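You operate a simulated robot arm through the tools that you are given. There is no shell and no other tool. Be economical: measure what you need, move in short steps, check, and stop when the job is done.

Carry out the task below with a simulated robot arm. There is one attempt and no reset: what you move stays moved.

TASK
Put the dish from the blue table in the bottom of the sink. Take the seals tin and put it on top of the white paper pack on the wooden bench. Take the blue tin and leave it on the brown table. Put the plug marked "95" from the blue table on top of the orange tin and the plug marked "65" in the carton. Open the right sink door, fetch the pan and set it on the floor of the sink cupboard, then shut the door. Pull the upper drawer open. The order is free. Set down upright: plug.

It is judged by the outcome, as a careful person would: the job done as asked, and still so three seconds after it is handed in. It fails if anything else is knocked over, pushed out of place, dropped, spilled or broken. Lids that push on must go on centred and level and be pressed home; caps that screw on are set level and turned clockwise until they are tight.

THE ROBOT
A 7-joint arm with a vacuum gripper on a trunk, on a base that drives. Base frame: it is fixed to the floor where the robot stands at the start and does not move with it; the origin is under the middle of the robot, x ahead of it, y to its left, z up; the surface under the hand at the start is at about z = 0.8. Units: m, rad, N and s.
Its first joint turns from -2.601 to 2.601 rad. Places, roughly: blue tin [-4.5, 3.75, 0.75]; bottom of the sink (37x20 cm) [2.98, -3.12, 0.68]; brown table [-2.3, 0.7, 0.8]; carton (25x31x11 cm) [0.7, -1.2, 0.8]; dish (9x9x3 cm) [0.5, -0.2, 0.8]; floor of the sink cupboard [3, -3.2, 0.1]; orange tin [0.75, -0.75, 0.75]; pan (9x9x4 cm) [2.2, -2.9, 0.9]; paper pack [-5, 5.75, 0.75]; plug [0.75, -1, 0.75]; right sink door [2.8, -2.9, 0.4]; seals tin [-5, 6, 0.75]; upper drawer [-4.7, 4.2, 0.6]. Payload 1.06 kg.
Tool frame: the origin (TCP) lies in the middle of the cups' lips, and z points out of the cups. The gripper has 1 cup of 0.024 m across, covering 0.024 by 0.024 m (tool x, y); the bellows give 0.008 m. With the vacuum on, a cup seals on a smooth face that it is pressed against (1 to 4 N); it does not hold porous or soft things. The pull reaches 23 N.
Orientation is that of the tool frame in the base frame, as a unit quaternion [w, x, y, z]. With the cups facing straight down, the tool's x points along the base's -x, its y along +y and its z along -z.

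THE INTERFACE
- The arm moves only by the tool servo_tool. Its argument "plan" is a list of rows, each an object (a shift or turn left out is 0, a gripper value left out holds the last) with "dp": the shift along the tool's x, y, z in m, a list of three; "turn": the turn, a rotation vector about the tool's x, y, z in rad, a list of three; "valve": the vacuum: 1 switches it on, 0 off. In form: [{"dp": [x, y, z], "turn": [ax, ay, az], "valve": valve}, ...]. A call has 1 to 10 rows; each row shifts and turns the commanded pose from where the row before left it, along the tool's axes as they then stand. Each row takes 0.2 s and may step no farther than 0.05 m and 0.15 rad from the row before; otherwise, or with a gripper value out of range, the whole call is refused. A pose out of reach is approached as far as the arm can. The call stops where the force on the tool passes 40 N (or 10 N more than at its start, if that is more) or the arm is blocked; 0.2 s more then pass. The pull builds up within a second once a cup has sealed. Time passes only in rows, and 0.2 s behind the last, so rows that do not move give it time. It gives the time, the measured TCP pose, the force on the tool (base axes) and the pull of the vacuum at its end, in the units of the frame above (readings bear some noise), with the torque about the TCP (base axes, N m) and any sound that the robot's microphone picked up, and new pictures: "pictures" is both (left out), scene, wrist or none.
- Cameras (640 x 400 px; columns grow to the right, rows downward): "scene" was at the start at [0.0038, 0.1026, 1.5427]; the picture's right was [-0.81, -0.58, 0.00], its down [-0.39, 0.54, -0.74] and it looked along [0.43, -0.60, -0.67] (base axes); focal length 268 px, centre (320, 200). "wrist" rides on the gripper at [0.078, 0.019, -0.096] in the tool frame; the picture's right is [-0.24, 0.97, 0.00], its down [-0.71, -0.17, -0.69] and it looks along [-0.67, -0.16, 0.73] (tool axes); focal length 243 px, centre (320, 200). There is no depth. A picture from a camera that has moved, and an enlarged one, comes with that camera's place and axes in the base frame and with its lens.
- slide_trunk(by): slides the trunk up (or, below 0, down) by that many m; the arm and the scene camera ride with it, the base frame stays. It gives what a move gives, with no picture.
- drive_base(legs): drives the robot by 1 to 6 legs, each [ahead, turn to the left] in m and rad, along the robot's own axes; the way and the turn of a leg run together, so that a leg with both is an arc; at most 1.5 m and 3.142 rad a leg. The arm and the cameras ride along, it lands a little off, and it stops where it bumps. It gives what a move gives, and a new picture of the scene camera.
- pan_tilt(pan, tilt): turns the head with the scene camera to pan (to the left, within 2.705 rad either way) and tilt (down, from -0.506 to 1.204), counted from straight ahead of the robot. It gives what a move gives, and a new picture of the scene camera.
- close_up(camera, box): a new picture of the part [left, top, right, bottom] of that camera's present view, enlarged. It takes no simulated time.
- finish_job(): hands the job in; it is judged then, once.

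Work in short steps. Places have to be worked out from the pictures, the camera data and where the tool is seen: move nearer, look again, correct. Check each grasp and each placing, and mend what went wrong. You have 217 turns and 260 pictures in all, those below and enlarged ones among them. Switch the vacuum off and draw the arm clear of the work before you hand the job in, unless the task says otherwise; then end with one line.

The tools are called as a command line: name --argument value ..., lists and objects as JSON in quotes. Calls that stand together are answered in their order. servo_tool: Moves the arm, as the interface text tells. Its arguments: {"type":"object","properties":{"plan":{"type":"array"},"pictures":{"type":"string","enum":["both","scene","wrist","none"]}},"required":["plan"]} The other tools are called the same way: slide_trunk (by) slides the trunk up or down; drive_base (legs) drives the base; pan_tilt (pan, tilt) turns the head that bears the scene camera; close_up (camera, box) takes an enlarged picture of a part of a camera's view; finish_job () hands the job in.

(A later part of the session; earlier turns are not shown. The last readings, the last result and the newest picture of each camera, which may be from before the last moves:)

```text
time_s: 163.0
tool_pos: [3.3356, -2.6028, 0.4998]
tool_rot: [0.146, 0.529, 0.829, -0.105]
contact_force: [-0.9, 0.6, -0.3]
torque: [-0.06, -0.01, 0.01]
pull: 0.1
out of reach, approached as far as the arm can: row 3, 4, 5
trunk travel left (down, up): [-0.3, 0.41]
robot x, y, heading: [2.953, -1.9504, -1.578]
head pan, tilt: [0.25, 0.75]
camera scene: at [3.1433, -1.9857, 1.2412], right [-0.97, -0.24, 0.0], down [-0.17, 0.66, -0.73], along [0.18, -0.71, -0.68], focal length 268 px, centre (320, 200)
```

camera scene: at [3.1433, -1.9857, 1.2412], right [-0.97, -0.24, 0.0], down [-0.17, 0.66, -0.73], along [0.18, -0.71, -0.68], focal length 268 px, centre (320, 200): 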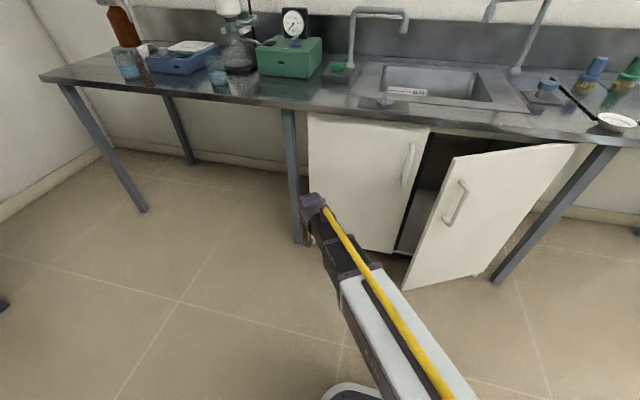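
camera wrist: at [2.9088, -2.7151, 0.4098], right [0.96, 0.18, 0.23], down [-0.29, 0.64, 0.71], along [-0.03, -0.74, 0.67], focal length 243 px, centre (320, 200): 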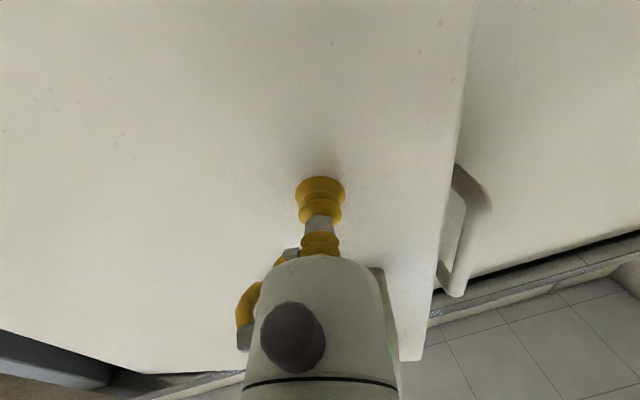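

The view confirms the door edge at about (2.94, -2.68). I'll turn the tool to point straight down, with the camera bracket on the side away from the door.

servo_tool --plan '[{"turn": [0.0233, 0.0167, 0.132], "dp": [0, 0, 0]}, {"turn": [0.0233, 0.0167, 0.132]}, {"turn": [0.0233, 0.0167, 0.132]}, {"turn": [0.0233, 0.0167, 0.132]}, {"turn": [0.0233, 0.0167, 0.132]}, {"turn": [0.0233, 0.0167, 0.132]}, {"turn": [0.0233, 0.0167, 0.132]}, {"turn": [0.0233, 0.0167, 0.132]}, {"turn": [0.0233, 0.0167, 0.132]}, {"turn": [0.0233, 0.0167, 0.132]}]' --pictures "none"

servo_tool --plan '[{"turn": [0.0233, 0.0167, 0.132]}, {"turn": [0.0233, 0.0167, 0.132]}, {"turn": [0.0233, 0.0167, 0.132]}, {"turn": [0.0233, 0.0167, 0.132]}, {"turn": [0.0233, 0.0167, 0.132]}, {}]' --pictures "both"

```text
time_s: 165.2
tool_pos: [3.3352, -2.6037, 0.5003]
tool_rot: [0.058, 0.944, 0.323, -0.041]
contact_force: [0.7, -1.0, 0.2]
torque: [0.01, -0.01, -0.03]
pull: 0.0
trunk travel left (down, up): [-0.3, 0.41]
robot x, y, heading: [2.9498, -1.9475, -1.576]
head pan, tilt: [0.25, 0.75]
```

```text
time_s: 166.6
tool_pos: [3.3348, -2.6032, 0.4992]
tool_rot: [0.001, 1.0, -0.001, 0.001]
contact_force: [-0.1, 0.1, 0.6]
torque: [0.0, -0.01, -0.03]
pull: 0.1
trunk travel left (down, up): [-0.3, 0.41]
robot x, y, heading: [2.9499, -1.9463, -1.573]
head pan, tilt: [0.25, 0.75]
camera scene: at [3.1434, -1.9858, 1.2412], right [-0.97, -0.24, 0.0], down [-0.17, 0.66, -0.73], along [0.18, -0.71, -0.68], focal length 268 px, centre (320, 200)
camera wrist: at [3.4132, -2.6212, 0.594], right [-0.24, -0.97, 0.0], down [-0.71, 0.17, 0.68], along [-0.66, 0.16, -0.73], focal length 243 px, centre (320, 200)
```

scene: 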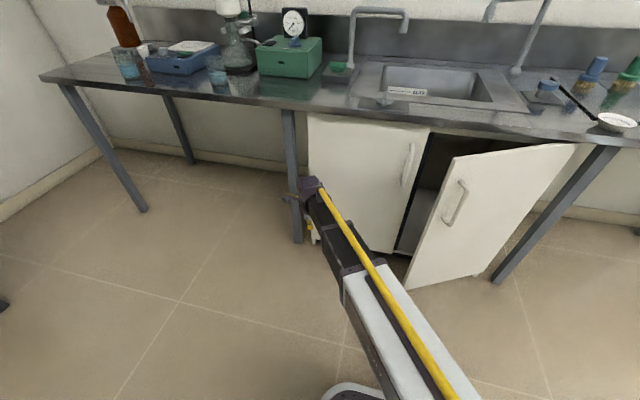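
wrist: 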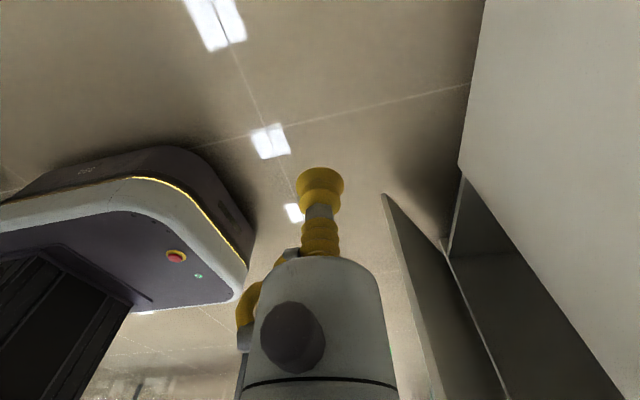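

servo_tool --plan '[{"dp": [-0.045, 0, 0]}, {"dp": [-0.045, 0, 0]}, {"dp": [-0.045, 0, 0]}, {"dp": [-0.045, 0, 0]}, {"dp": [-0.045, 0, 0]}, {"dp": [-0.045, 0, 0]}, {"dp": [0, 0.04, 0]}, {"dp": [0, 0.04, 0]}, {"dp": [0, 0.04, 0]}, {}]' --pictures "both"

```text
time_s: 168.8
tool_pos: [3.0648, -2.7227, 0.5003]
tool_rot: [0.001, 1.0, 0.0, 0.001]
contact_force: [-0.1, -0.5, 0.5]
torque: [-0.01, -0.01, 0.01]
pull: 0.1
trunk travel left (down, up): [-0.3, 0.41]
robot x, y, heading: [2.9537, -1.9463, -1.577]
head pan, tilt: [0.25, 0.75]
camera scene: at [3.1433, -1.9857, 1.2412], right [-0.97, -0.24, 0.0], down [-0.17, 0.66, -0.73], along [0.18, -0.71, -0.68], focal length 268 px, centre (320, 200)
camera wrist: at [3.1425, -2.7413, 0.5943], right [-0.23, -0.97, 0.0], down [-0.71, 0.17, 0.68], along [-0.66, 0.16, -0.73], focal length 243 px, centre (320, 200)
```

scene: 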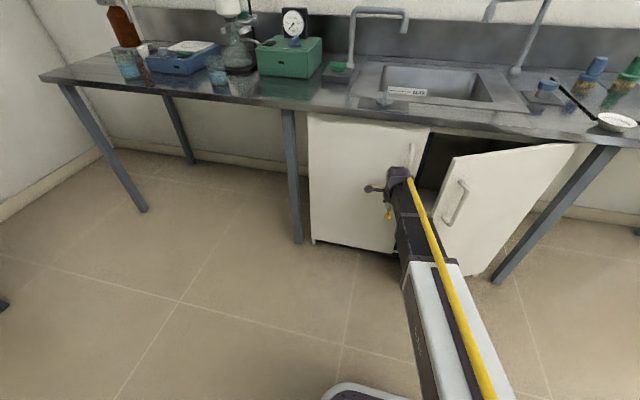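
wrist: 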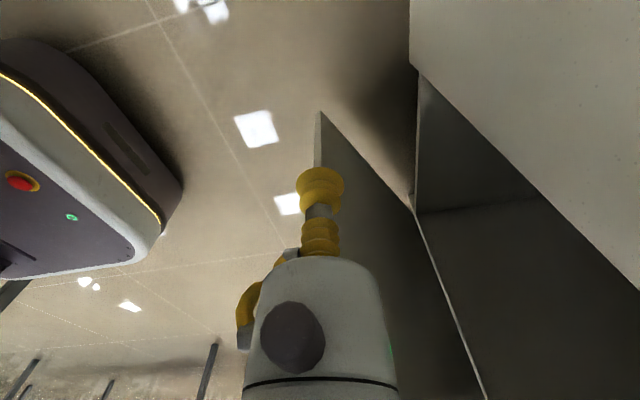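

The tool is in the gap beside the door edge. I'll push the door open, sweeping toward -x along its arc.

servo_tool --plan '[{"dp": [0, 0.02, 0]}, {"dp": [-0.035, 0, 0]}, {"dp": [-0.035, 0, 0]}, {"dp": [-0.035, 0, 0]}, {"dp": [-0.02, 0, 0]}, {}]' --pictures "both"

```text
time_s: 170.2
tool_pos: [2.9472, -2.7406, 0.5062]
tool_rot: [0.004, 1.0, 0.001, -0.007]
contact_force: [-11.6, -7.2, 0.8]
torque: [0.56, -1.08, -0.06]
pull: 0.1
trunk travel left (down, up): [-0.3, 0.41]
robot x, y, heading: [2.9545, -1.9447, -1.56]
head pan, tilt: [0.25, 0.75]
camera scene: at [3.1878, -1.9787, 1.2387], right [-0.96, -0.26, 0.04], down [-0.2, 0.66, -0.73], along [0.17, -0.71, -0.69], focal length 268 px, centre (320, 200)
camera wrist: at [3.0262, -2.7586, 0.5997], right [-0.23, -0.97, 0.01], down [-0.7, 0.17, 0.69], along [-0.68, 0.15, -0.72], focal length 243 px, centre (320, 200)
```

scene: 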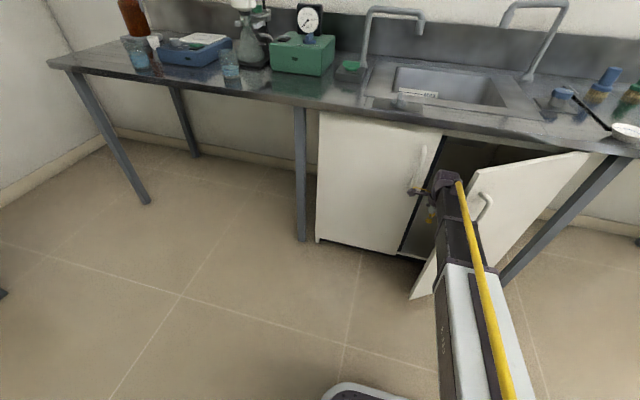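
wrist: 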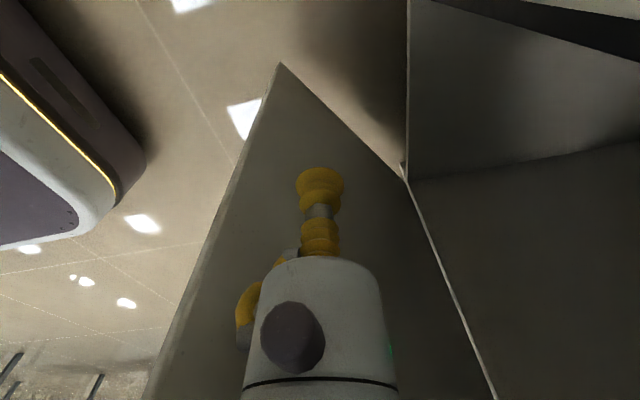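

The scene camera's axes tilted, so the robot itself is being loaded, probably by the forearm against the door's edge. I'll back off a little and look.

servo_tool --plan '[{"dp": [0.02, 0, 0]}, {}]' --pictures "scene"

```text
time_s: 170.8
tool_pos: [2.9614, -2.7423, 0.5015]
tool_rot: [0.001, 1.0, 0.001, -0.001]
contact_force: [0.7, -1.2, 0.5]
torque: [0.04, 0.05, 0.0]
pull: 0.0
trunk travel left (down, up): [-0.3, 0.41]
robot x, y, heading: [2.9529, -1.9484, -1.573]
head pan, tilt: [0.25, 0.75]
camera scene: at [3.1449, -1.9864, 1.241], right [-0.97, -0.24, 0.0], down [-0.17, 0.66, -0.73], along [0.18, -0.71, -0.68], focal length 268 px, centre (320, 200)
```

scene: 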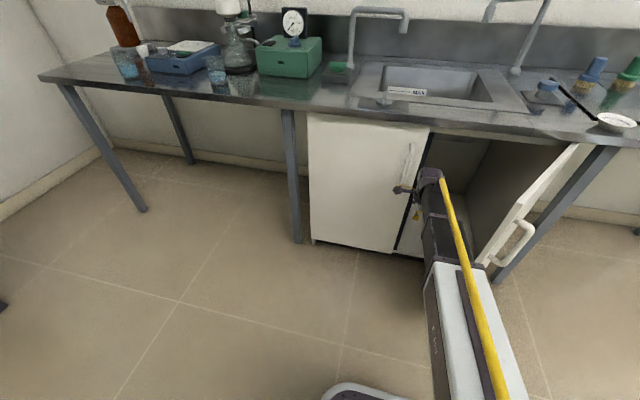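

The door has now swung wide open, at about 90°, and the robot is upright again. I'll withdraw the arm, raise the trunk and restore the tool yaw before fetching the pan.

servo_tool --plan '[{"dp": [0, -0.045, 0]}, {"dp": [0, -0.045, 0]}, {"dp": [0, -0.045, 0]}, {"turn": [0, 0, -0.145]}, {"turn": [0, 0, -0.145]}, {"turn": [0, 0, -0.145]}, {"turn": [0, 0, -0.145]}, {"turn": [0, 0, -0.145]}, {"turn": [0, 0, -0.145]}, {"turn": [0, 0, -0.145]}]' --pictures "none"

servo_tool --plan '[{"turn": [0, 0, -0.145]}, {"turn": [0, 0, -0.145]}, {"turn": [0, 0, -0.145]}, {"turn": [0, 0, -0.121]}, {"dp": [0, 0, -0.045]}, {"dp": [0, 0, -0.045]}, {"dp": [0, 0, -0.045]}, {}]' --pictures "none"

slide_trunk --by 0.4

pan_tilt --pan 0.0 --tilt 0.85

```text
time_s: 173.0
tool_pos: [2.96, -2.6077, 0.4991]
tool_rot: [0.001, 0.873, 0.487, 0.001]
contact_force: [0.2, 0.6, -0.8]
torque: [0.01, -0.02, 0.0]
pull: 0.1
trunk travel left (down, up): [-0.3, 0.41]
robot x, y, heading: [2.9533, -1.9545, -1.58]
head pan, tilt: [0.25, 0.75]
```

```text
time_s: 174.8
tool_pos: [2.9603, -2.6086, 0.6336]
tool_rot: [0.001, 0.706, 0.708, 0.0]
contact_force: [0.1, 0.3, 0.7]
torque: [-0.02, 0.0, 0.0]
pull: 0.0
trunk travel left (down, up): [-0.3, 0.41]
robot x, y, heading: [2.9557, -1.9511, -1.574]
head pan, tilt: [0.25, 0.75]
```

```text
time_s: 178.7
tool_pos: [2.9596, -2.6068, 1.0339]
tool_rot: [0.001, 0.707, 0.707, 0.0]
contact_force: [0.3, 0.6, -0.2]
torque: [0.0, 0.01, 0.04]
pull: 0.0
trunk travel left (down, up): [-0.7, 0.01]
robot x, y, heading: [2.957, -1.9486, -1.574]
head pan, tilt: [0.25, 0.75]
```

```text
time_s: 179.4
tool_pos: [2.9605, -2.608, 1.033]
tool_rot: [0.001, 0.707, 0.707, 0.0]
contact_force: [0.2, 0.1, 0.9]
torque: [0.02, 0.0, -0.02]
pull: 0.2
trunk travel left (down, up): [-0.7, 0.01]
robot x, y, heading: [2.9528, -1.95, -1.58]
head pan, tilt: [0.0, 0.85]
camera scene: at [3.1232, -1.9836, 1.6332], right [-1.0, 0.0, 0.0], down [0.0, 0.75, -0.66], along [0.0, -0.66, -0.75], focal length 268 px, centre (320, 200)
```

scene: 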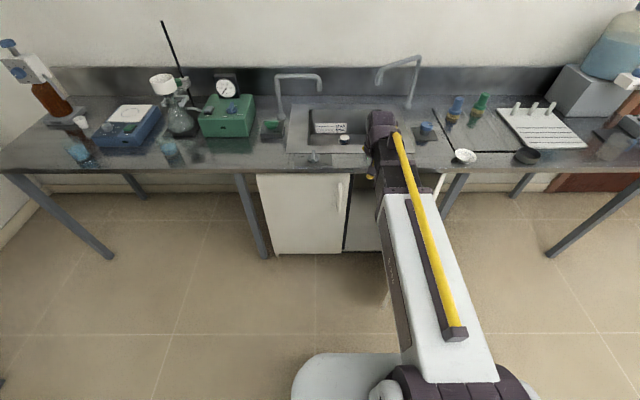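

The pan is at about (2.24, -2.88). I'll drive to x≈2.22, staying back from the open door.

drive_base --legs '[[0, -1.571], [0.73, 0], [0, 1.571], [0.06, 0]]'

servo_tool --plan '[{"dp": [-0.045, 0, 0]}, {"dp": [-0.045, 0, 0]}, {"dp": [-0.045, 0, 0]}, {}]' --pictures "wrist"

```text
time_s: 191.6
tool_pos: [2.2327, -2.6684, 1.0331]
tool_rot: [0.002, 0.704, 0.71, 0.0]
contact_force: [-0.1, 0.8, -0.3]
torque: [-0.01, -0.01, -0.02]
pull: 0.0
trunk travel left (down, up): [-0.7, 0.01]
robot x, y, heading: [2.219, -2.0075, -1.571]
head pan, tilt: [0.0, 0.85]
camera scene: at [2.3912, -2.0435, 1.6331], right [-1.0, 0.0, 0.0], down [0.0, 0.75, -0.66], along [0.0, -0.66, -0.75], focal length 268 px, centre (320, 200)
```

scene: 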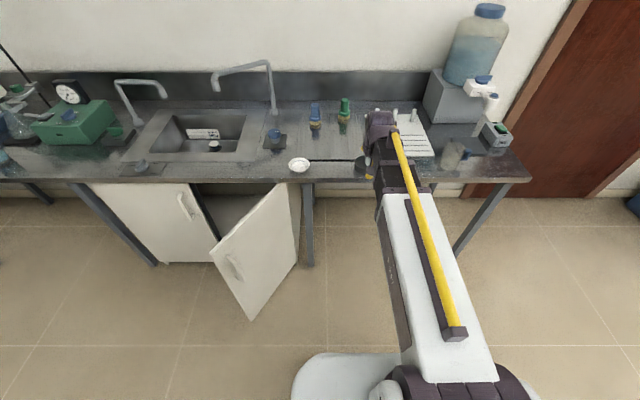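

```text
time_s: 192.6
tool_pos: [2.2342, -2.8053, 1.0332]
tool_rot: [0.001, 0.704, 0.71, 0.0]
contact_force: [-0.1, -0.2, -0.1]
torque: [0.02, -0.03, 0.02]
pull: 0.0
trunk travel left (down, up): [-0.7, 0.01]
robot x, y, heading: [2.2206, -2.0127, -1.568]
head pan, tilt: [0.0, 0.85]
camera wrist: at [2.2522, -2.7247, 1.1278], right [0.97, -0.23, 0.0], down [-0.17, -0.71, 0.69], along [-0.15, -0.67, -0.73], focal length 243 px, centre (320, 200)
```

wrist: 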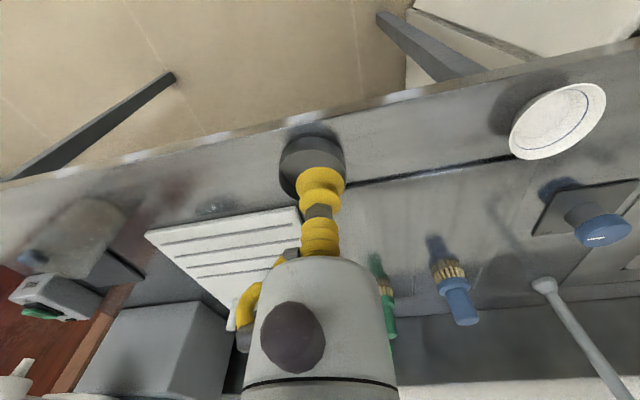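

The door is about 62° open, which should be enough. I'll centre over the pan at about (2.215, -2.875).

servo_tool --plan '[{"dp": [-0.035, -0.01, 0]}, {"dp": [-0.035, -0.01, 0]}, {}]' --pictures "wrist"

```text
time_s: 193.4
tool_pos: [2.214, -2.8738, 1.0329]
tool_rot: [0.001, 0.704, 0.71, 0.0]
contact_force: [0.0, 0.1, 0.1]
torque: [0.0, 0.0, 0.01]
pull: 0.1
trunk travel left (down, up): [-0.7, 0.01]
robot x, y, heading: [2.2221, -2.0097, -1.571]
head pan, tilt: [0.0, 0.85]
camera wrist: at [2.2324, -2.7944, 1.1279], right [0.97, -0.23, 0.0], down [-0.17, -0.71, 0.69], along [-0.15, -0.67, -0.73], focal length 243 px, centre (320, 200)
```

wrist: 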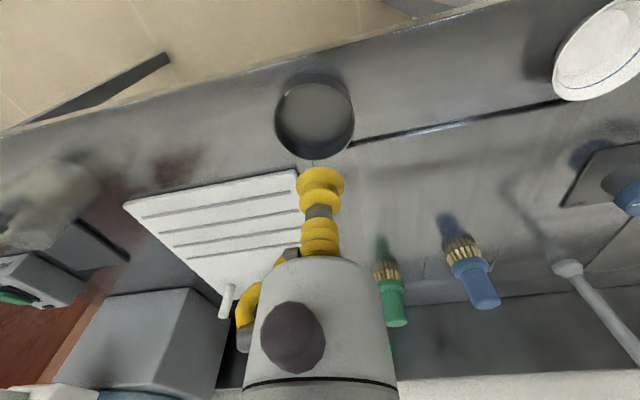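

servo_tool --plan '[{"dp": [-0.03, -0.009, 0]}, {"dp": [0, 0, 0.045]}, {"dp": [0, 0, 0.045]}, {}]' --pictures "wrist"

```text
time_s: 194.4
tool_pos: [2.2065, -2.9018, 0.9434]
tool_rot: [0.001, 0.703, 0.711, 0.001]
contact_force: [0.8, 0.3, 0.8]
torque: [-0.06, 0.0, 0.0]
pull: 0.1
trunk travel left (down, up): [-0.7, 0.01]
robot x, y, heading: [2.2217, -2.013, -1.572]
head pan, tilt: [0.0, 0.85]
camera wrist: at [2.2241, -2.8239, 1.0375], right [0.97, -0.23, 0.0], down [-0.17, -0.71, 0.69], along [-0.15, -0.67, -0.73], focal length 243 px, centre (320, 200)
```

wrist: 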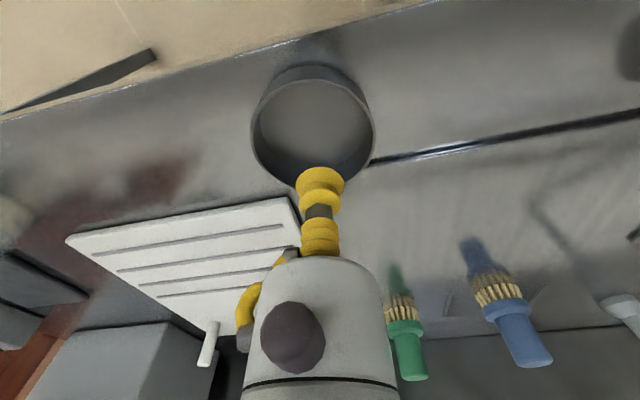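

servo_tool --plan '[{"dp": [-0.004, -0.005, 0.04], "valve": 1}, {"dp": [0, 0, 0.02]}, {"dp": [0, 0, 0.006]}, {"dp": [0, 0, 0.003]}, {}, {}]' --pictures "none"

servo_tool --plan '[{"dp": [0, 0, 0.003]}, {"dp": [0, 0, 0.002]}, {}, {}]' --pictures "wrist"

```text
time_s: 195.8
tool_pos: [2.2007, -2.9066, 0.8747]
tool_rot: [0.002, 0.703, 0.711, 0.0]
contact_force: [0.9, -0.2, 0.5]
torque: [-0.03, 0.01, -0.02]
pull: 0.2
trunk travel left (down, up): [-0.7, 0.01]
robot x, y, heading: [2.2209, -2.0102, -1.574]
head pan, tilt: [0.0, 0.85]
```

```text
time_s: 196.8
tool_pos: [2.2009, -2.9073, 0.8692]
tool_rot: [0.001, 0.704, 0.711, 0.0]
contact_force: [-1.0, -0.7, -0.1]
torque: [0.0, -0.01, 0.01]
pull: 0.1
trunk travel left (down, up): [-0.7, 0.01]
robot x, y, heading: [2.22, -2.0105, -1.571]
head pan, tilt: [0.0, 0.85]
camera wrist: at [2.2193, -2.828, 0.9641], right [0.97, -0.23, 0.0], down [-0.17, -0.71, 0.69], along [-0.15, -0.67, -0.73], focal length 243 px, centre (320, 200)
```

wrist: 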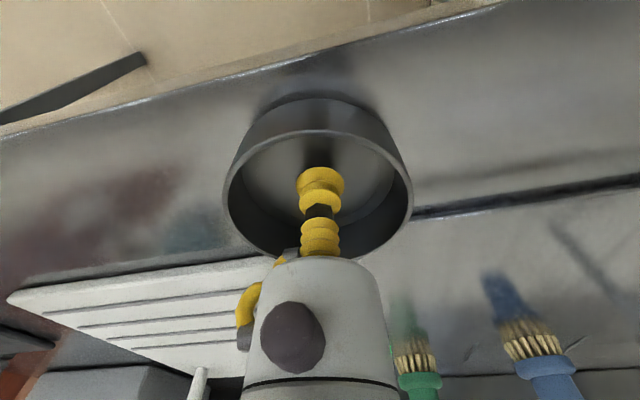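

servo_tool --plan '[{"dp": [0, 0, 0.004]}, {"dp": [0, 0, 0.003]}, {}, {}]' --pictures "none"

servo_tool --plan '[{"dp": [0, 0, 0.003]}, {"dp": [0, 0, 0.002]}, {}, {}]' --pictures "none"

```text
time_s: 197.8
tool_pos: [2.2009, -2.9074, 0.8629]
tool_rot: [0.001, 0.704, 0.71, 0.0]
contact_force: [-0.5, 0.6, -1.0]
torque: [0.02, 0.0, 0.03]
pull: 22.6
trunk travel left (down, up): [-0.7, 0.01]
robot x, y, heading: [2.2236, -2.0109, -1.573]
head pan, tilt: [0.0, 0.85]
```

```text
time_s: 198.8
tool_pos: [2.2017, -2.9072, 0.859]
tool_rot: [0.002, 0.704, 0.71, -0.001]
contact_force: [0.0, -1.6, 8.1]
torque: [-0.01, 0.01, 0.02]
pull: 22.5
trunk travel left (down, up): [-0.7, 0.01]
robot x, y, heading: [2.2173, -2.0144, -1.571]
head pan, tilt: [0.0, 0.85]
```

Pan sealed. I'll lift it and retract over the aisle side.

servo_tool --plan '[{"dp": [0, 0, -0.02]}, {"dp": [0, 0, -0.045]}, {"dp": [0, 0, -0.045]}, {"dp": [0, 0, -0.045]}, {"dp": [0, 0, -0.045]}, {"dp": [0.045, 0, -0.02]}, {"dp": [0.045, 0, -0.0]}, {"dp": [0.045, 0, 0]}, {"dp": [0.045, 0, 0]}, {"dp": [0.045, 0, 0]}]' --pictures "none"

pan_tilt --pan 0.0 --tilt 1.0

drive_base --legs '[[-0.06, 0], [0, 1.571], [0.74, 0], [0, -1.571]]'

```text
time_s: 201.0
tool_pos: [2.1972, -2.6826, 1.0774]
tool_rot: [0.0, 0.704, 0.71, -0.001]
contact_force: [0.4, -0.2, -1.9]
torque: [0.0, 0.0, 0.01]
pull: 22.8
trunk travel left (down, up): [-0.7, 0.01]
robot x, y, heading: [2.2248, -2.0102, -1.575]
head pan, tilt: [0.0, 0.85]
```

```text
time_s: 201.7
tool_pos: [2.1971, -2.6834, 1.0778]
tool_rot: [0.001, 0.704, 0.71, 0.0]
contact_force: [1.5, -0.7, -1.4]
torque: [0.0, -0.02, -0.01]
pull: 23.3
trunk travel left (down, up): [-0.7, 0.01]
robot x, y, heading: [2.2206, -2.0114, -1.574]
head pan, tilt: [0.0, 1.0]
camera scene: at [2.3911, -2.0345, 1.6221], right [-1.0, 0.0, 0.0], down [0.0, 0.84, -0.54], along [0.0, -0.54, -0.84], focal length 268 px, centre (320, 200)
```

scene: 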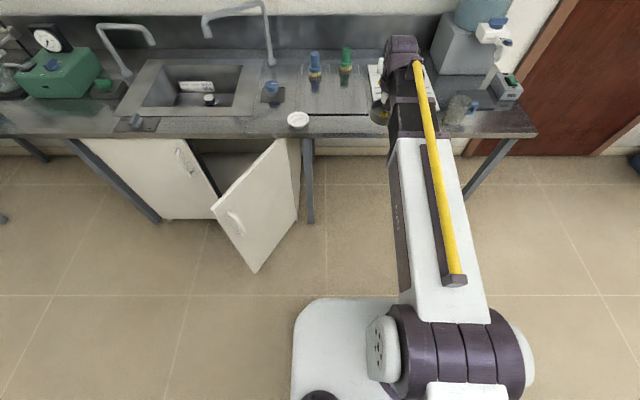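

```text
time_s: 214.0
tool_pos: [2.9214, -2.6322, 1.0774]
tool_rot: [0.001, 0.713, 0.702, 0.0]
contact_force: [0.5, 0.2, -1.7]
torque: [0.01, 0.0, 0.02]
pull: 23.0
trunk travel left (down, up): [-0.7, 0.01]
robot x, y, heading: [2.9629, -1.9591, -1.596]
head pan, tilt: [0.0, 1.0]
camera scene: at [3.131, -1.9883, 1.6221], right [-1.0, 0.03, 0.0], down [0.02, 0.84, -0.54], along [-0.01, -0.54, -0.84], focal length 268 px, centre (320, 200)
```

scene: 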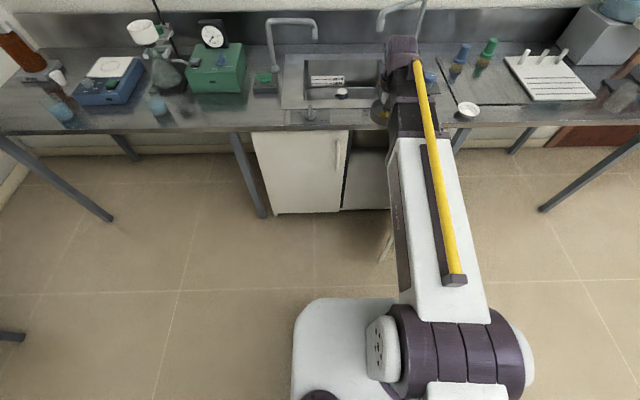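

I have the pan. I'll stand slightly further left, at about (3.03, -2.1), so the base clears the open door, then lower the trunk to look into the cupboard.

drive_base --legs '[[0, 1.596], [0.07, 0], [0, -1.571], [0.14, 0]]'

slide_trunk --by -0.4

slide_trunk --by -0.15

pan_tilt --pan 0.0 --tilt 0.7

servo_tool --plan '[{}]' --pictures "wrist"

```text
time_s: 223.6
tool_pos: [2.9961, -2.7729, 1.0774]
tool_rot: [0.002, 0.709, 0.705, 0.0]
contact_force: [-0.2, 0.7, -0.7]
torque: [0.02, 0.0, 0.01]
pull: 23.1
trunk travel left (down, up): [-0.7, 0.01]
robot x, y, heading: [3.0307, -2.1016, -1.586]
head pan, tilt: [0.0, 1.0]
camera scene: at [3.1996, -2.128, 1.6221], right [-1.0, 0.01, 0.0], down [0.01, 0.84, -0.54], along [-0.01, -0.54, -0.84], focal length 268 px, centre (320, 200)
```

scene: 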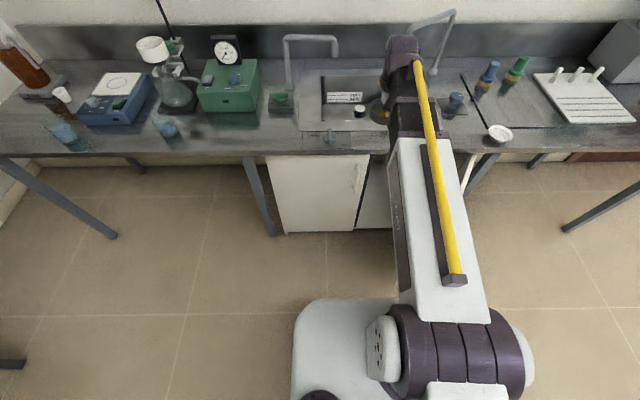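

```text
time_s: 227.5
tool_pos: [2.9977, -2.7727, 0.6769]
tool_rot: [0.001, 0.709, 0.705, 0.0]
contact_force: [-0.6, 0.2, -1.0]
torque: [0.03, -0.01, -0.01]
pull: 22.6
trunk travel left (down, up): [-0.3, 0.41]
robot x, y, heading: [3.0288, -2.1027, -1.582]
head pan, tilt: [0.0, 1.0]
```

```text
time_s: 229.2
tool_pos: [2.9979, -2.773, 0.5265]
tool_rot: [0.001, 0.709, 0.705, 0.0]
contact_force: [-0.2, -0.8, -0.7]
torque: [0.04, 0.04, -0.03]
pull: 22.6
trunk travel left (down, up): [-0.15, 0.56]
robot x, y, heading: [3.0282, -2.1021, -1.586]
head pan, tilt: [0.0, 1.0]
```

```text
time_s: 230.0
tool_pos: [2.9972, -2.7716, 0.5264]
tool_rot: [0.001, 0.709, 0.705, 0.0]
contact_force: [-0.5, -0.2, -0.4]
torque: [-0.01, 0.0, 0.02]
pull: 23.7
trunk travel left (down, up): [-0.15, 0.56]
robot x, y, heading: [3.0281, -2.1027, -1.585]
head pan, tilt: [0.0, 0.7]
camera scene: at [3.1995, -2.1427, 1.0954], right [-1.0, 0.01, 0.0], down [0.01, 0.64, -0.76], along [-0.01, -0.76, -0.64], focal length 268 px, centre (320, 200)
```

scene: 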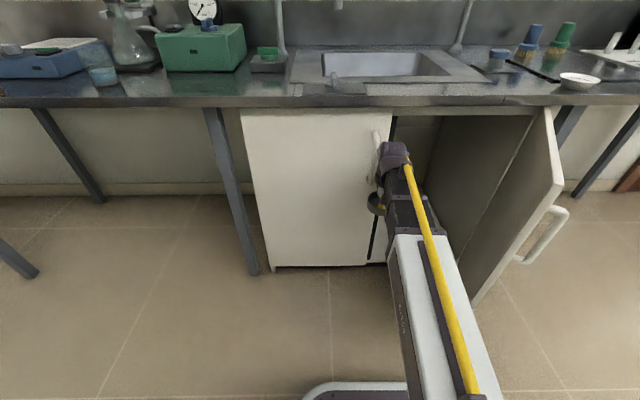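

```text
time_s: 230.4
tool_pos: [2.997, -2.7727, 0.5265]
tool_rot: [0.001, 0.709, 0.705, 0.0]
contact_force: [0.1, -0.7, -1.1]
torque: [0.0, 0.0, -0.01]
pull: 23.2
trunk travel left (down, up): [-0.15, 0.56]
robot x, y, heading: [3.0279, -2.1024, -1.582]
head pan, tilt: [0.0, 0.7]
camera wrist: at [3.0164, -2.694, 0.6213], right [0.97, -0.24, 0.0], down [-0.18, -0.71, 0.69], along [-0.16, -0.67, -0.73], focal length 243 px, centre (320, 200)
```

wrist: 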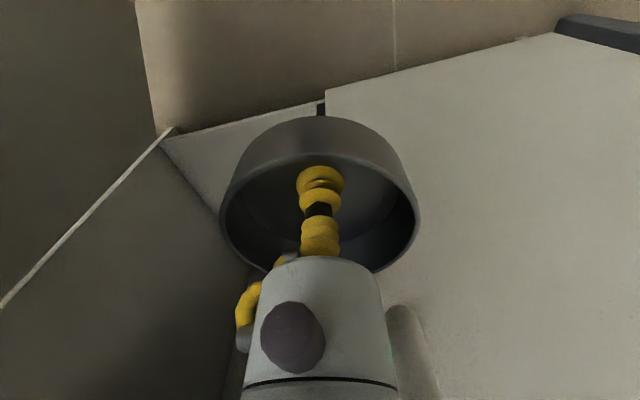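

The cupboard interior is empty with a plain floor. I'll shift right, away from the left door's handle, and lower further.

servo_tool --plan '[{"dp": [0.01, -0.044, 0]}, {"dp": [0, -0.044, 0]}, {"dp": [0, -0.044, 0]}, {"dp": [0, -0.04, 0]}, {}]' --pictures "none"

slide_trunk --by -0.14

servo_tool --plan '[{"dp": [0, 0, 0.03]}, {"dp": [0, 0, 0.03]}, {"dp": [0, 0, 0.03]}, {}]' --pictures "both"

```text
time_s: 231.6
tool_pos: [2.8239, -2.7633, 0.527]
tool_rot: [0.001, 0.709, 0.706, 0.0]
contact_force: [0.2, 0.1, -1.7]
torque: [0.01, -0.01, 0.01]
pull: 22.6
trunk travel left (down, up): [-0.15, 0.56]
robot x, y, heading: [3.0272, -2.0996, -1.586]
head pan, tilt: [0.0, 0.7]
```

```text
time_s: 233.3
tool_pos: [2.8247, -2.7626, 0.3863]
tool_rot: [0.002, 0.709, 0.705, 0.0]
contact_force: [0.8, 0.9, -2.2]
torque: [0.02, 0.01, 0.01]
pull: 22.6
trunk travel left (down, up): [-0.01, 0.7]
robot x, y, heading: [3.0289, -2.1013, -1.588]
head pan, tilt: [0.0, 0.7]
```

```text
time_s: 234.3
tool_pos: [2.8247, -2.7631, 0.2971]
tool_rot: [0.001, 0.709, 0.705, 0.0]
contact_force: [-0.2, -0.5, -2.2]
torque: [0.01, -0.02, -0.01]
pull: 23.4
trunk travel left (down, up): [-0.01, 0.7]
robot x, y, heading: [3.0303, -2.0996, -1.584]
head pan, tilt: [0.0, 0.7]
camera scene: at [3.1995, -2.1427, 0.9555], right [-1.0, 0.01, 0.0], down [0.01, 0.64, -0.76], along [-0.01, -0.76, -0.64], focal length 268 px, centre (320, 200)
camera wrist: at [2.8441, -2.684, 0.3907], right [0.97, -0.24, 0.0], down [-0.18, -0.71, 0.69], along [-0.16, -0.67, -0.73], focal length 243 px, centre (320, 200)
```

scene: 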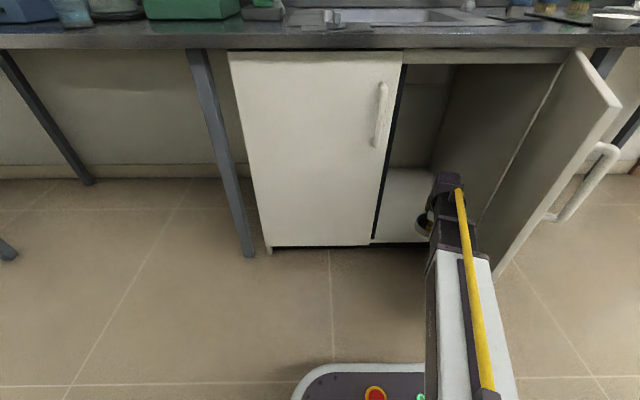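
wrist: 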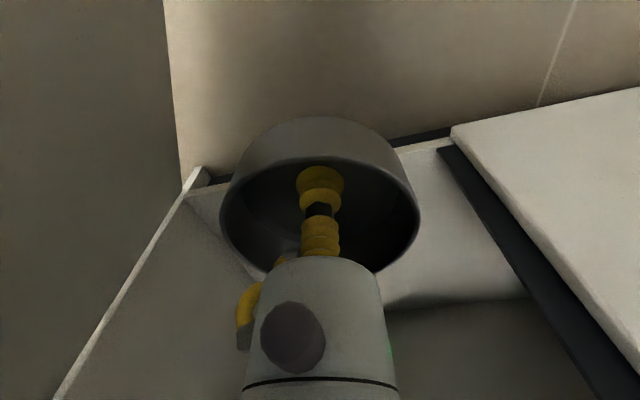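

The cupboard floor is at z≈0.107, with the front edge at y≈-2.88. I'll advance inside to y≈-3.01 at this height.

servo_tool --plan '[{"dp": [-0.042, 0, 0]}, {"dp": [-0.042, 0, 0]}, {"dp": [-0.042, 0, 0]}, {"dp": [-0.042, 0, 0]}, {"dp": [-0.042, 0, 0]}, {"dp": [-0.04, 0, 0]}, {}]' --pictures "both"

```text
time_s: 235.9
tool_pos: [2.8238, -3.0124, 0.2968]
tool_rot: [0.001, 0.709, 0.705, 0.0]
contact_force: [0.7, 0.2, -2.0]
torque: [0.03, -0.01, 0.0]
pull: 22.5
trunk travel left (down, up): [-0.01, 0.7]
robot x, y, heading: [3.0318, -2.1005, -1.586]
head pan, tilt: [0.0, 0.7]
camera scene: at [3.1995, -2.1428, 0.9554], right [-1.0, 0.01, 0.0], down [0.01, 0.64, -0.76], along [-0.01, -0.76, -0.64], focal length 268 px, centre (320, 200)
camera wrist: at [2.8434, -2.9342, 0.3918], right [0.97, -0.24, 0.0], down [-0.18, -0.71, 0.69], along [-0.16, -0.67, -0.73], focal length 243 px, centre (320, 200)
```

scene: 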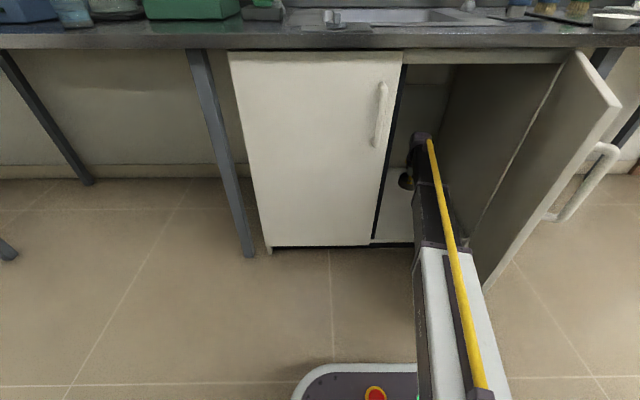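
wrist: 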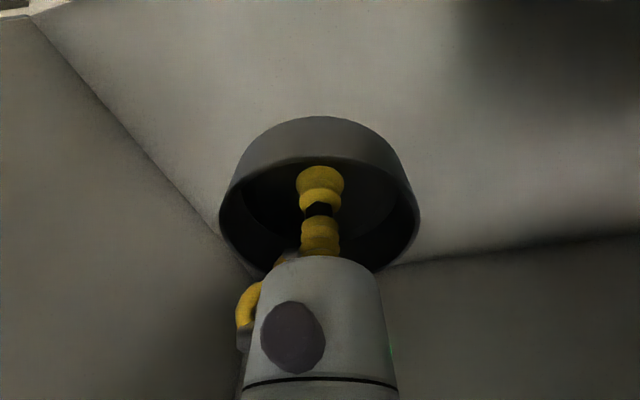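

Inside now. I'll lower toward the cupboard floor.

servo_tool --plan '[{"dp": [0, 0, 0.04]}, {"dp": [0, 0, 0.04]}, {"dp": [0, 0, 0.04]}, {"dp": [0, 0, 0.02]}, {}]' --pictures "wrist"

```text
time_s: 237.1
tool_pos: [2.8246, -3.0122, 0.1569]
tool_rot: [0.001, 0.709, 0.705, 0.0]
contact_force: [-1.6, 0.5, -2.1]
torque: [0.01, 0.0, 0.01]
pull: 22.7
trunk travel left (down, up): [-0.01, 0.7]
robot x, y, heading: [3.0268, -2.1015, -1.584]
head pan, tilt: [0.0, 0.7]
camera wrist: at [2.8435, -2.9337, 0.2506], right [0.97, -0.24, 0.0], down [-0.18, -0.71, 0.69], along [-0.16, -0.67, -0.73], focal length 243 px, centre (320, 200)
```

wrist: 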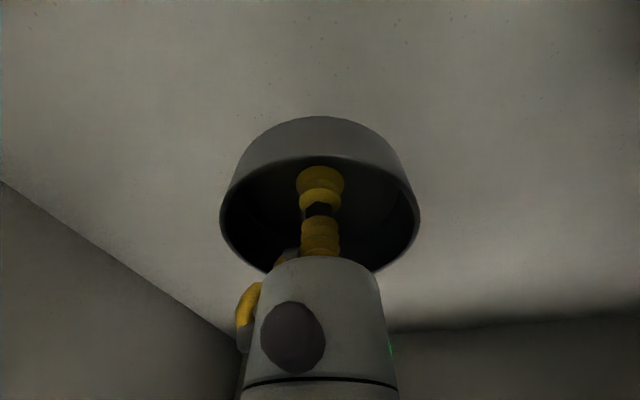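

servo_tool --plan '[{"dp": [0, 0, 0.02]}, {"dp": [0, 0, 0.006]}, {"dp": [0, 0, 0.004]}, {}]' --pictures "none"

servo_tool --plan '[{"dp": [0, 0, 0.003]}, {"dp": [0, 0, 0.003]}, {}]' --pictures "none"

```text
time_s: 238.1
tool_pos: [2.825, -3.0124, 0.1272]
tool_rot: [0.001, 0.708, 0.706, 0.0]
contact_force: [0.3, -0.2, -1.5]
torque: [0.04, 0.0, 0.0]
pull: 22.6
trunk travel left (down, up): [-0.01, 0.7]
robot x, y, heading: [3.028, -2.0998, -1.586]
head pan, tilt: [0.0, 0.7]
```

```text
time_s: 238.9
tool_pos: [2.8241, -3.0132, 0.1209]
tool_rot: [0.002, 0.709, 0.705, 0.001]
contact_force: [-0.2, -0.1, -1.6]
torque: [-0.01, -0.04, 0.03]
pull: 23.2
trunk travel left (down, up): [-0.01, 0.7]
robot x, y, heading: [3.0259, -2.1031, -1.586]
head pan, tilt: [0.0, 0.7]
```

servo_tool --plan '[{"dp": [0, 0, 0.003]}, {"dp": [0, 0, 0.003]}, {}]' --pictures "none"

servo_tool --plan '[{"dp": [0, 0, 0.003]}, {"dp": [0, 0, 0.002]}, {}]' --pictures "wrist"

```text
time_s: 239.7
tool_pos: [2.825, -3.0127, 0.1161]
tool_rot: [0.001, 0.709, 0.705, 0.0]
contact_force: [0.4, 0.2, -1.6]
torque: [0.03, -0.01, -0.02]
pull: 22.9
trunk travel left (down, up): [-0.01, 0.7]
robot x, y, heading: [3.0252, -2.1008, -1.587]
head pan, tilt: [0.0, 0.7]
```

```text
time_s: 240.5
tool_pos: [2.8248, -3.0126, 0.1107]
tool_rot: [0.001, 0.709, 0.706, -0.001]
contact_force: [-0.1, -0.1, -0.9]
torque: [-0.03, 0.0, 0.06]
pull: 23.1
trunk travel left (down, up): [-0.01, 0.7]
robot x, y, heading: [3.0297, -2.1014, -1.59]
head pan, tilt: [0.0, 0.7]
camera wrist: at [2.8438, -2.9338, 0.2043], right [0.97, -0.24, 0.0], down [-0.18, -0.71, 0.69], along [-0.16, -0.67, -0.73], focal length 243 px, centre (320, 200)
```

wrist: 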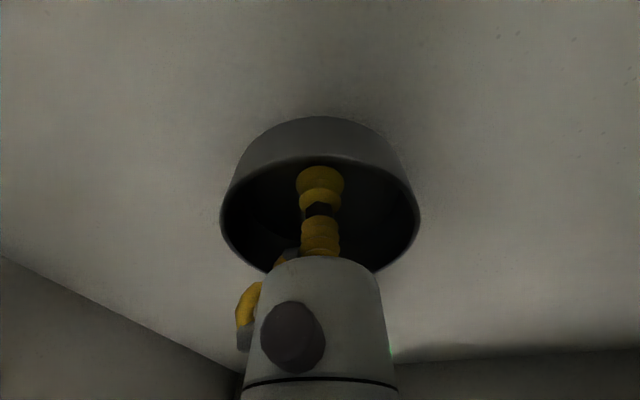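

servo_tool --plan '[{"dp": [0, 0, 0.003]}, {"dp": [0, 0, 0.003]}, {}]' --pictures "none"

servo_tool --plan '[{"dp": [0, 0, 0.003]}, {"dp": [0, 0, 0.002]}, {}]' --pictures "none"

```text
time_s: 241.3
tool_pos: [2.8251, -3.0127, 0.103]
tool_rot: [0.001, 0.708, 0.706, 0.0]
contact_force: [0.2, 0.0, 2.8]
torque: [0.01, 0.02, -0.02]
pull: 23.0
trunk travel left (down, up): [-0.01, 0.7]
robot x, y, heading: [3.0282, -2.0992, -1.587]
head pan, tilt: [0.0, 0.7]
```

```text
time_s: 242.1
tool_pos: [2.8236, -3.0137, 0.1018]
tool_rot: [0.002, 0.709, 0.705, -0.001]
contact_force: [-0.6, 2.0, 17.5]
torque: [0.0, 0.04, -0.01]
pull: 22.7
trunk travel left (down, up): [-0.01, 0.7]
robot x, y, heading: [3.0272, -2.1038, -1.586]
head pan, tilt: [0.0, 0.7]
```

The pan is down on the cupboard floor. I'll release it and rise clear of the rim.

servo_tool --plan '[{"dp": [0, 0, -0.001], "valve": 0}, {}, {}, {}, {}, {"dp": [0, 0, -0.008]}, {"dp": [0, 0, -0.03]}, {"dp": [0, 0, -0.045]}, {"dp": [0, 0, -0.045]}, {"dp": [0, 0, -0.045]}]' --pictures "wrist"

```text
time_s: 244.3
tool_pos: [2.8252, -3.0118, 0.2726]
tool_rot: [0.0, 0.709, 0.705, 0.0]
contact_force: [0.6, -0.2, -0.1]
torque: [0.04, 0.02, -0.01]
pull: 0.1
trunk travel left (down, up): [-0.01, 0.7]
robot x, y, heading: [3.0303, -2.1012, -1.585]
head pan, tilt: [0.0, 0.7]
camera wrist: at [2.8443, -2.9339, 0.367], right [0.97, -0.24, 0.0], down [-0.18, -0.71, 0.69], along [-0.16, -0.67, -0.73], focal length 243 px, centre (320, 200)
```

wrist: 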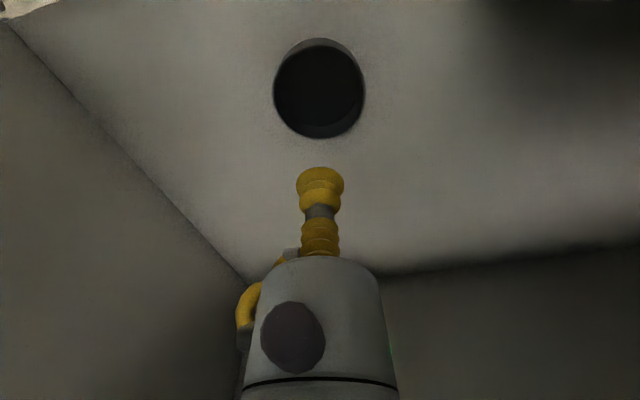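

The pan is upright on the cupboard floor. I'll withdraw the arm, raise the trunk above door height and move to the outer side of the door.

servo_tool --plan '[{"dp": [0.045, 0, 0]}, {"dp": [0.045, 0, 0]}, {"dp": [0.045, 0, 0]}, {"dp": [0.045, 0, 0]}, {"dp": [0.045, 0, 0]}, {"dp": [0.045, 0.01, 0]}, {"dp": [0.045, 0.02, 0]}, {}]' --pictures "none"

slide_trunk --by 0.4

slide_trunk --by 0.25

drive_base --legs '[[-0.14, 0], [0, -1.56], [0.58, 0], [0, 1.571]]'

```text
time_s: 246.1
tool_pos: [2.8569, -2.6981, 0.2729]
tool_rot: [0.001, 0.709, 0.705, 0.0]
contact_force: [-0.7, -0.3, 0.0]
torque: [0.0, 0.0, 0.03]
pull: 0.2
trunk travel left (down, up): [-0.01, 0.7]
robot x, y, heading: [3.0296, -2.1042, -1.583]
head pan, tilt: [0.0, 0.7]
```

```text
time_s: 249.9
tool_pos: [2.8569, -2.6968, 0.6731]
tool_rot: [0.002, 0.709, 0.705, 0.0]
contact_force: [-0.9, 0.0, 0.0]
torque: [0.01, 0.01, 0.02]
pull: 0.0
trunk travel left (down, up): [-0.41, 0.3]
robot x, y, heading: [3.0318, -2.0991, -1.58]
head pan, tilt: [0.0, 0.7]
```

```text
time_s: 252.5
tool_pos: [2.8564, -2.698, 0.9221]
tool_rot: [0.002, 0.71, 0.704, 0.0]
contact_force: [-0.8, 0.0, -0.1]
torque: [0.0, -0.01, 0.01]
pull: 0.0
trunk travel left (down, up): [-0.66, 0.05]
robot x, y, heading: [3.0303, -2.0954, -1.587]
head pan, tilt: [0.0, 0.7]
```

```text
time_s: 264.3
tool_pos: [2.2881, -2.559, 0.9234]
tool_rot: [0.001, 0.705, 0.71, 0.0]
contact_force: [0.0, 0.1, 0.0]
torque: [0.01, 0.0, 0.01]
pull: 0.0
trunk travel left (down, up): [-0.66, 0.05]
robot x, y, heading: [2.4557, -1.9598, -1.57]
head pan, tilt: [0.0, 0.7]
camera scene: at [2.6247, -2.0014, 1.6054], right [-1.0, 0.0, 0.0], down [0.0, 0.64, -0.76], along [0.0, -0.76, -0.64], focal length 268 px, centre (320, 200)
```

scene: 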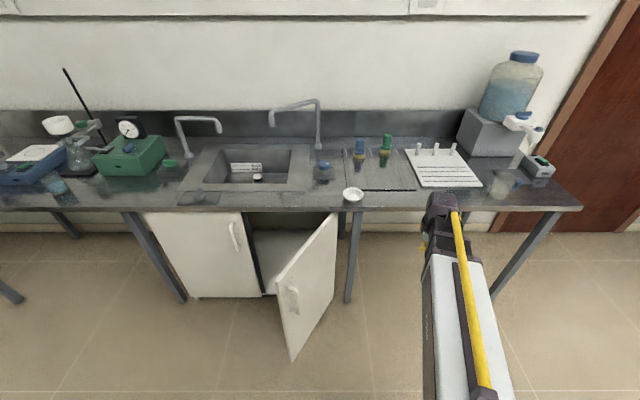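

The door stands about 60° open. I'll position the tool on its outer side and lower to below handle height.

servo_tool --plan '[{"dp": [0, 0.045, 0]}, {"dp": [0, 0.045, 0]}, {"dp": [0, 0.045, 0]}, {"dp": [0, 0.025, 0]}, {}]' --pictures "none"

slide_trunk --by -0.4

servo_tool --plan '[{"dp": [0, 0, 0.045]}, {"dp": [0, 0, 0.045]}, {"dp": [0, 0.04, 0]}, {"dp": [0, 0.03, 0]}, {}]' --pictures "both"

```text
time_s: 265.5
tool_pos: [2.4484, -2.5581, 0.9223]
tool_rot: [0.001, 0.705, 0.71, 0.0]
contact_force: [-0.1, 0.2, -0.2]
torque: [0.02, -0.03, 0.0]
pull: 0.0
trunk travel left (down, up): [-0.66, 0.05]
robot x, y, heading: [2.4552, -1.9617, -1.571]
head pan, tilt: [0.0, 0.7]
```

```text
time_s: 269.4
tool_pos: [2.4476, -2.5585, 0.5226]
tool_rot: [0.002, 0.705, 0.71, 0.0]
contact_force: [-0.3, 0.9, -0.8]
torque: [0.01, 0.0, -0.01]
pull: 0.0
trunk travel left (down, up): [-0.26, 0.45]
robot x, y, heading: [2.4522, -1.9619, -1.573]
head pan, tilt: [0.0, 0.7]
```

```text
time_s: 270.6
tool_pos: [2.5194, -2.5592, 0.4335]
tool_rot: [0.001, 0.705, 0.709, 0.0]
contact_force: [-0.5, 0.9, 0.3]
torque: [-0.01, 0.03, 0.0]
pull: 0.1
trunk travel left (down, up): [-0.26, 0.45]
robot x, y, heading: [2.4557, -1.9626, -1.573]
head pan, tilt: [0.0, 0.7]
camera scene: at [2.6247, -2.0014, 1.2054], right [-1.0, 0.0, 0.0], down [0.0, 0.64, -0.76], along [0.0, -0.76, -0.64], focal length 268 px, centre (320, 200)
camera wrist: at [2.5378, -2.4804, 0.5267], right [0.97, -0.23, 0.0], down [-0.17, -0.71, 0.69], along [-0.16, -0.67, -0.73], focal length 243 px, centre (320, 200)
```

scene: 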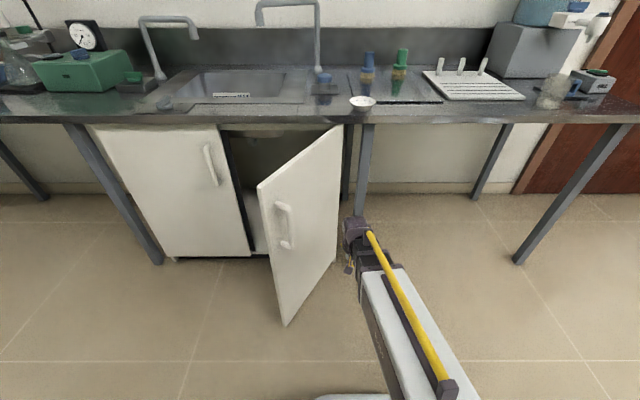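
wrist: 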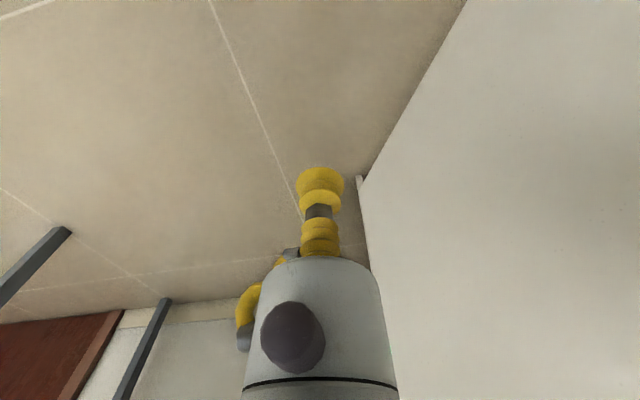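

I'll push the door shut along its arc with the side of the gripper.

servo_tool --plan '[{"dp": [-0.018, 0.04, 0]}, {"dp": [-0.018, 0.04, 0]}, {"dp": [-0.017, 0.04, 0]}, {"dp": [-0.0125, 0.0255, 0]}, {"dp": [-0.0125, 0.0255, 0]}, {"dp": [-0.017, 0.023, 0]}, {"dp": [-0.017, 0.023, 0]}, {"dp": [-0.021, 0.0185, 0]}, {"dp": [-0.021, 0.0185, 0]}]' --pictures "both"

```text
time_s: 272.6
tool_pos: [2.7732, -2.7108, 0.4315]
tool_rot: [0.002, 0.705, 0.709, -0.001]
contact_force: [0.2, -0.5, 0.8]
torque: [-0.01, 0.0, 0.01]
pull: 0.1
trunk travel left (down, up): [-0.26, 0.45]
robot x, y, heading: [2.4541, -1.9642, -1.57]
head pan, tilt: [0.0, 0.7]
camera scene: at [2.6247, -2.0013, 1.2054], right [-1.0, 0.0, 0.0], down [0.0, 0.64, -0.76], along [0.0, -0.76, -0.64], focal length 268 px, centre (320, 200)
camera wrist: at [2.7921, -2.6324, 0.5268], right [0.97, -0.23, 0.0], down [-0.17, -0.71, 0.69], along [-0.16, -0.67, -0.73], focal length 243 px, centre (320, 200)
```

scene: 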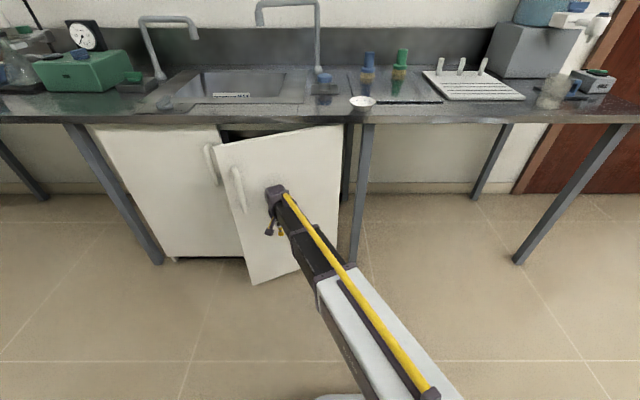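
wrist: 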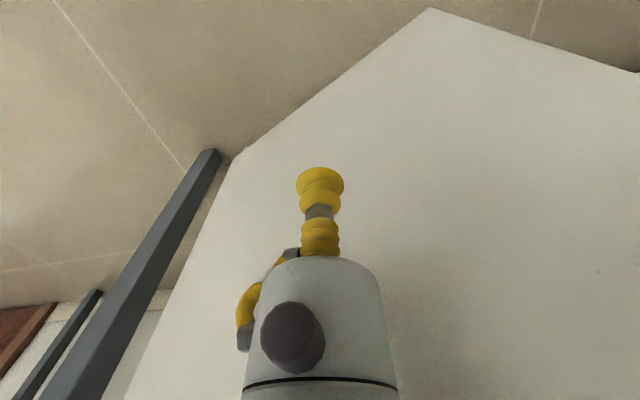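

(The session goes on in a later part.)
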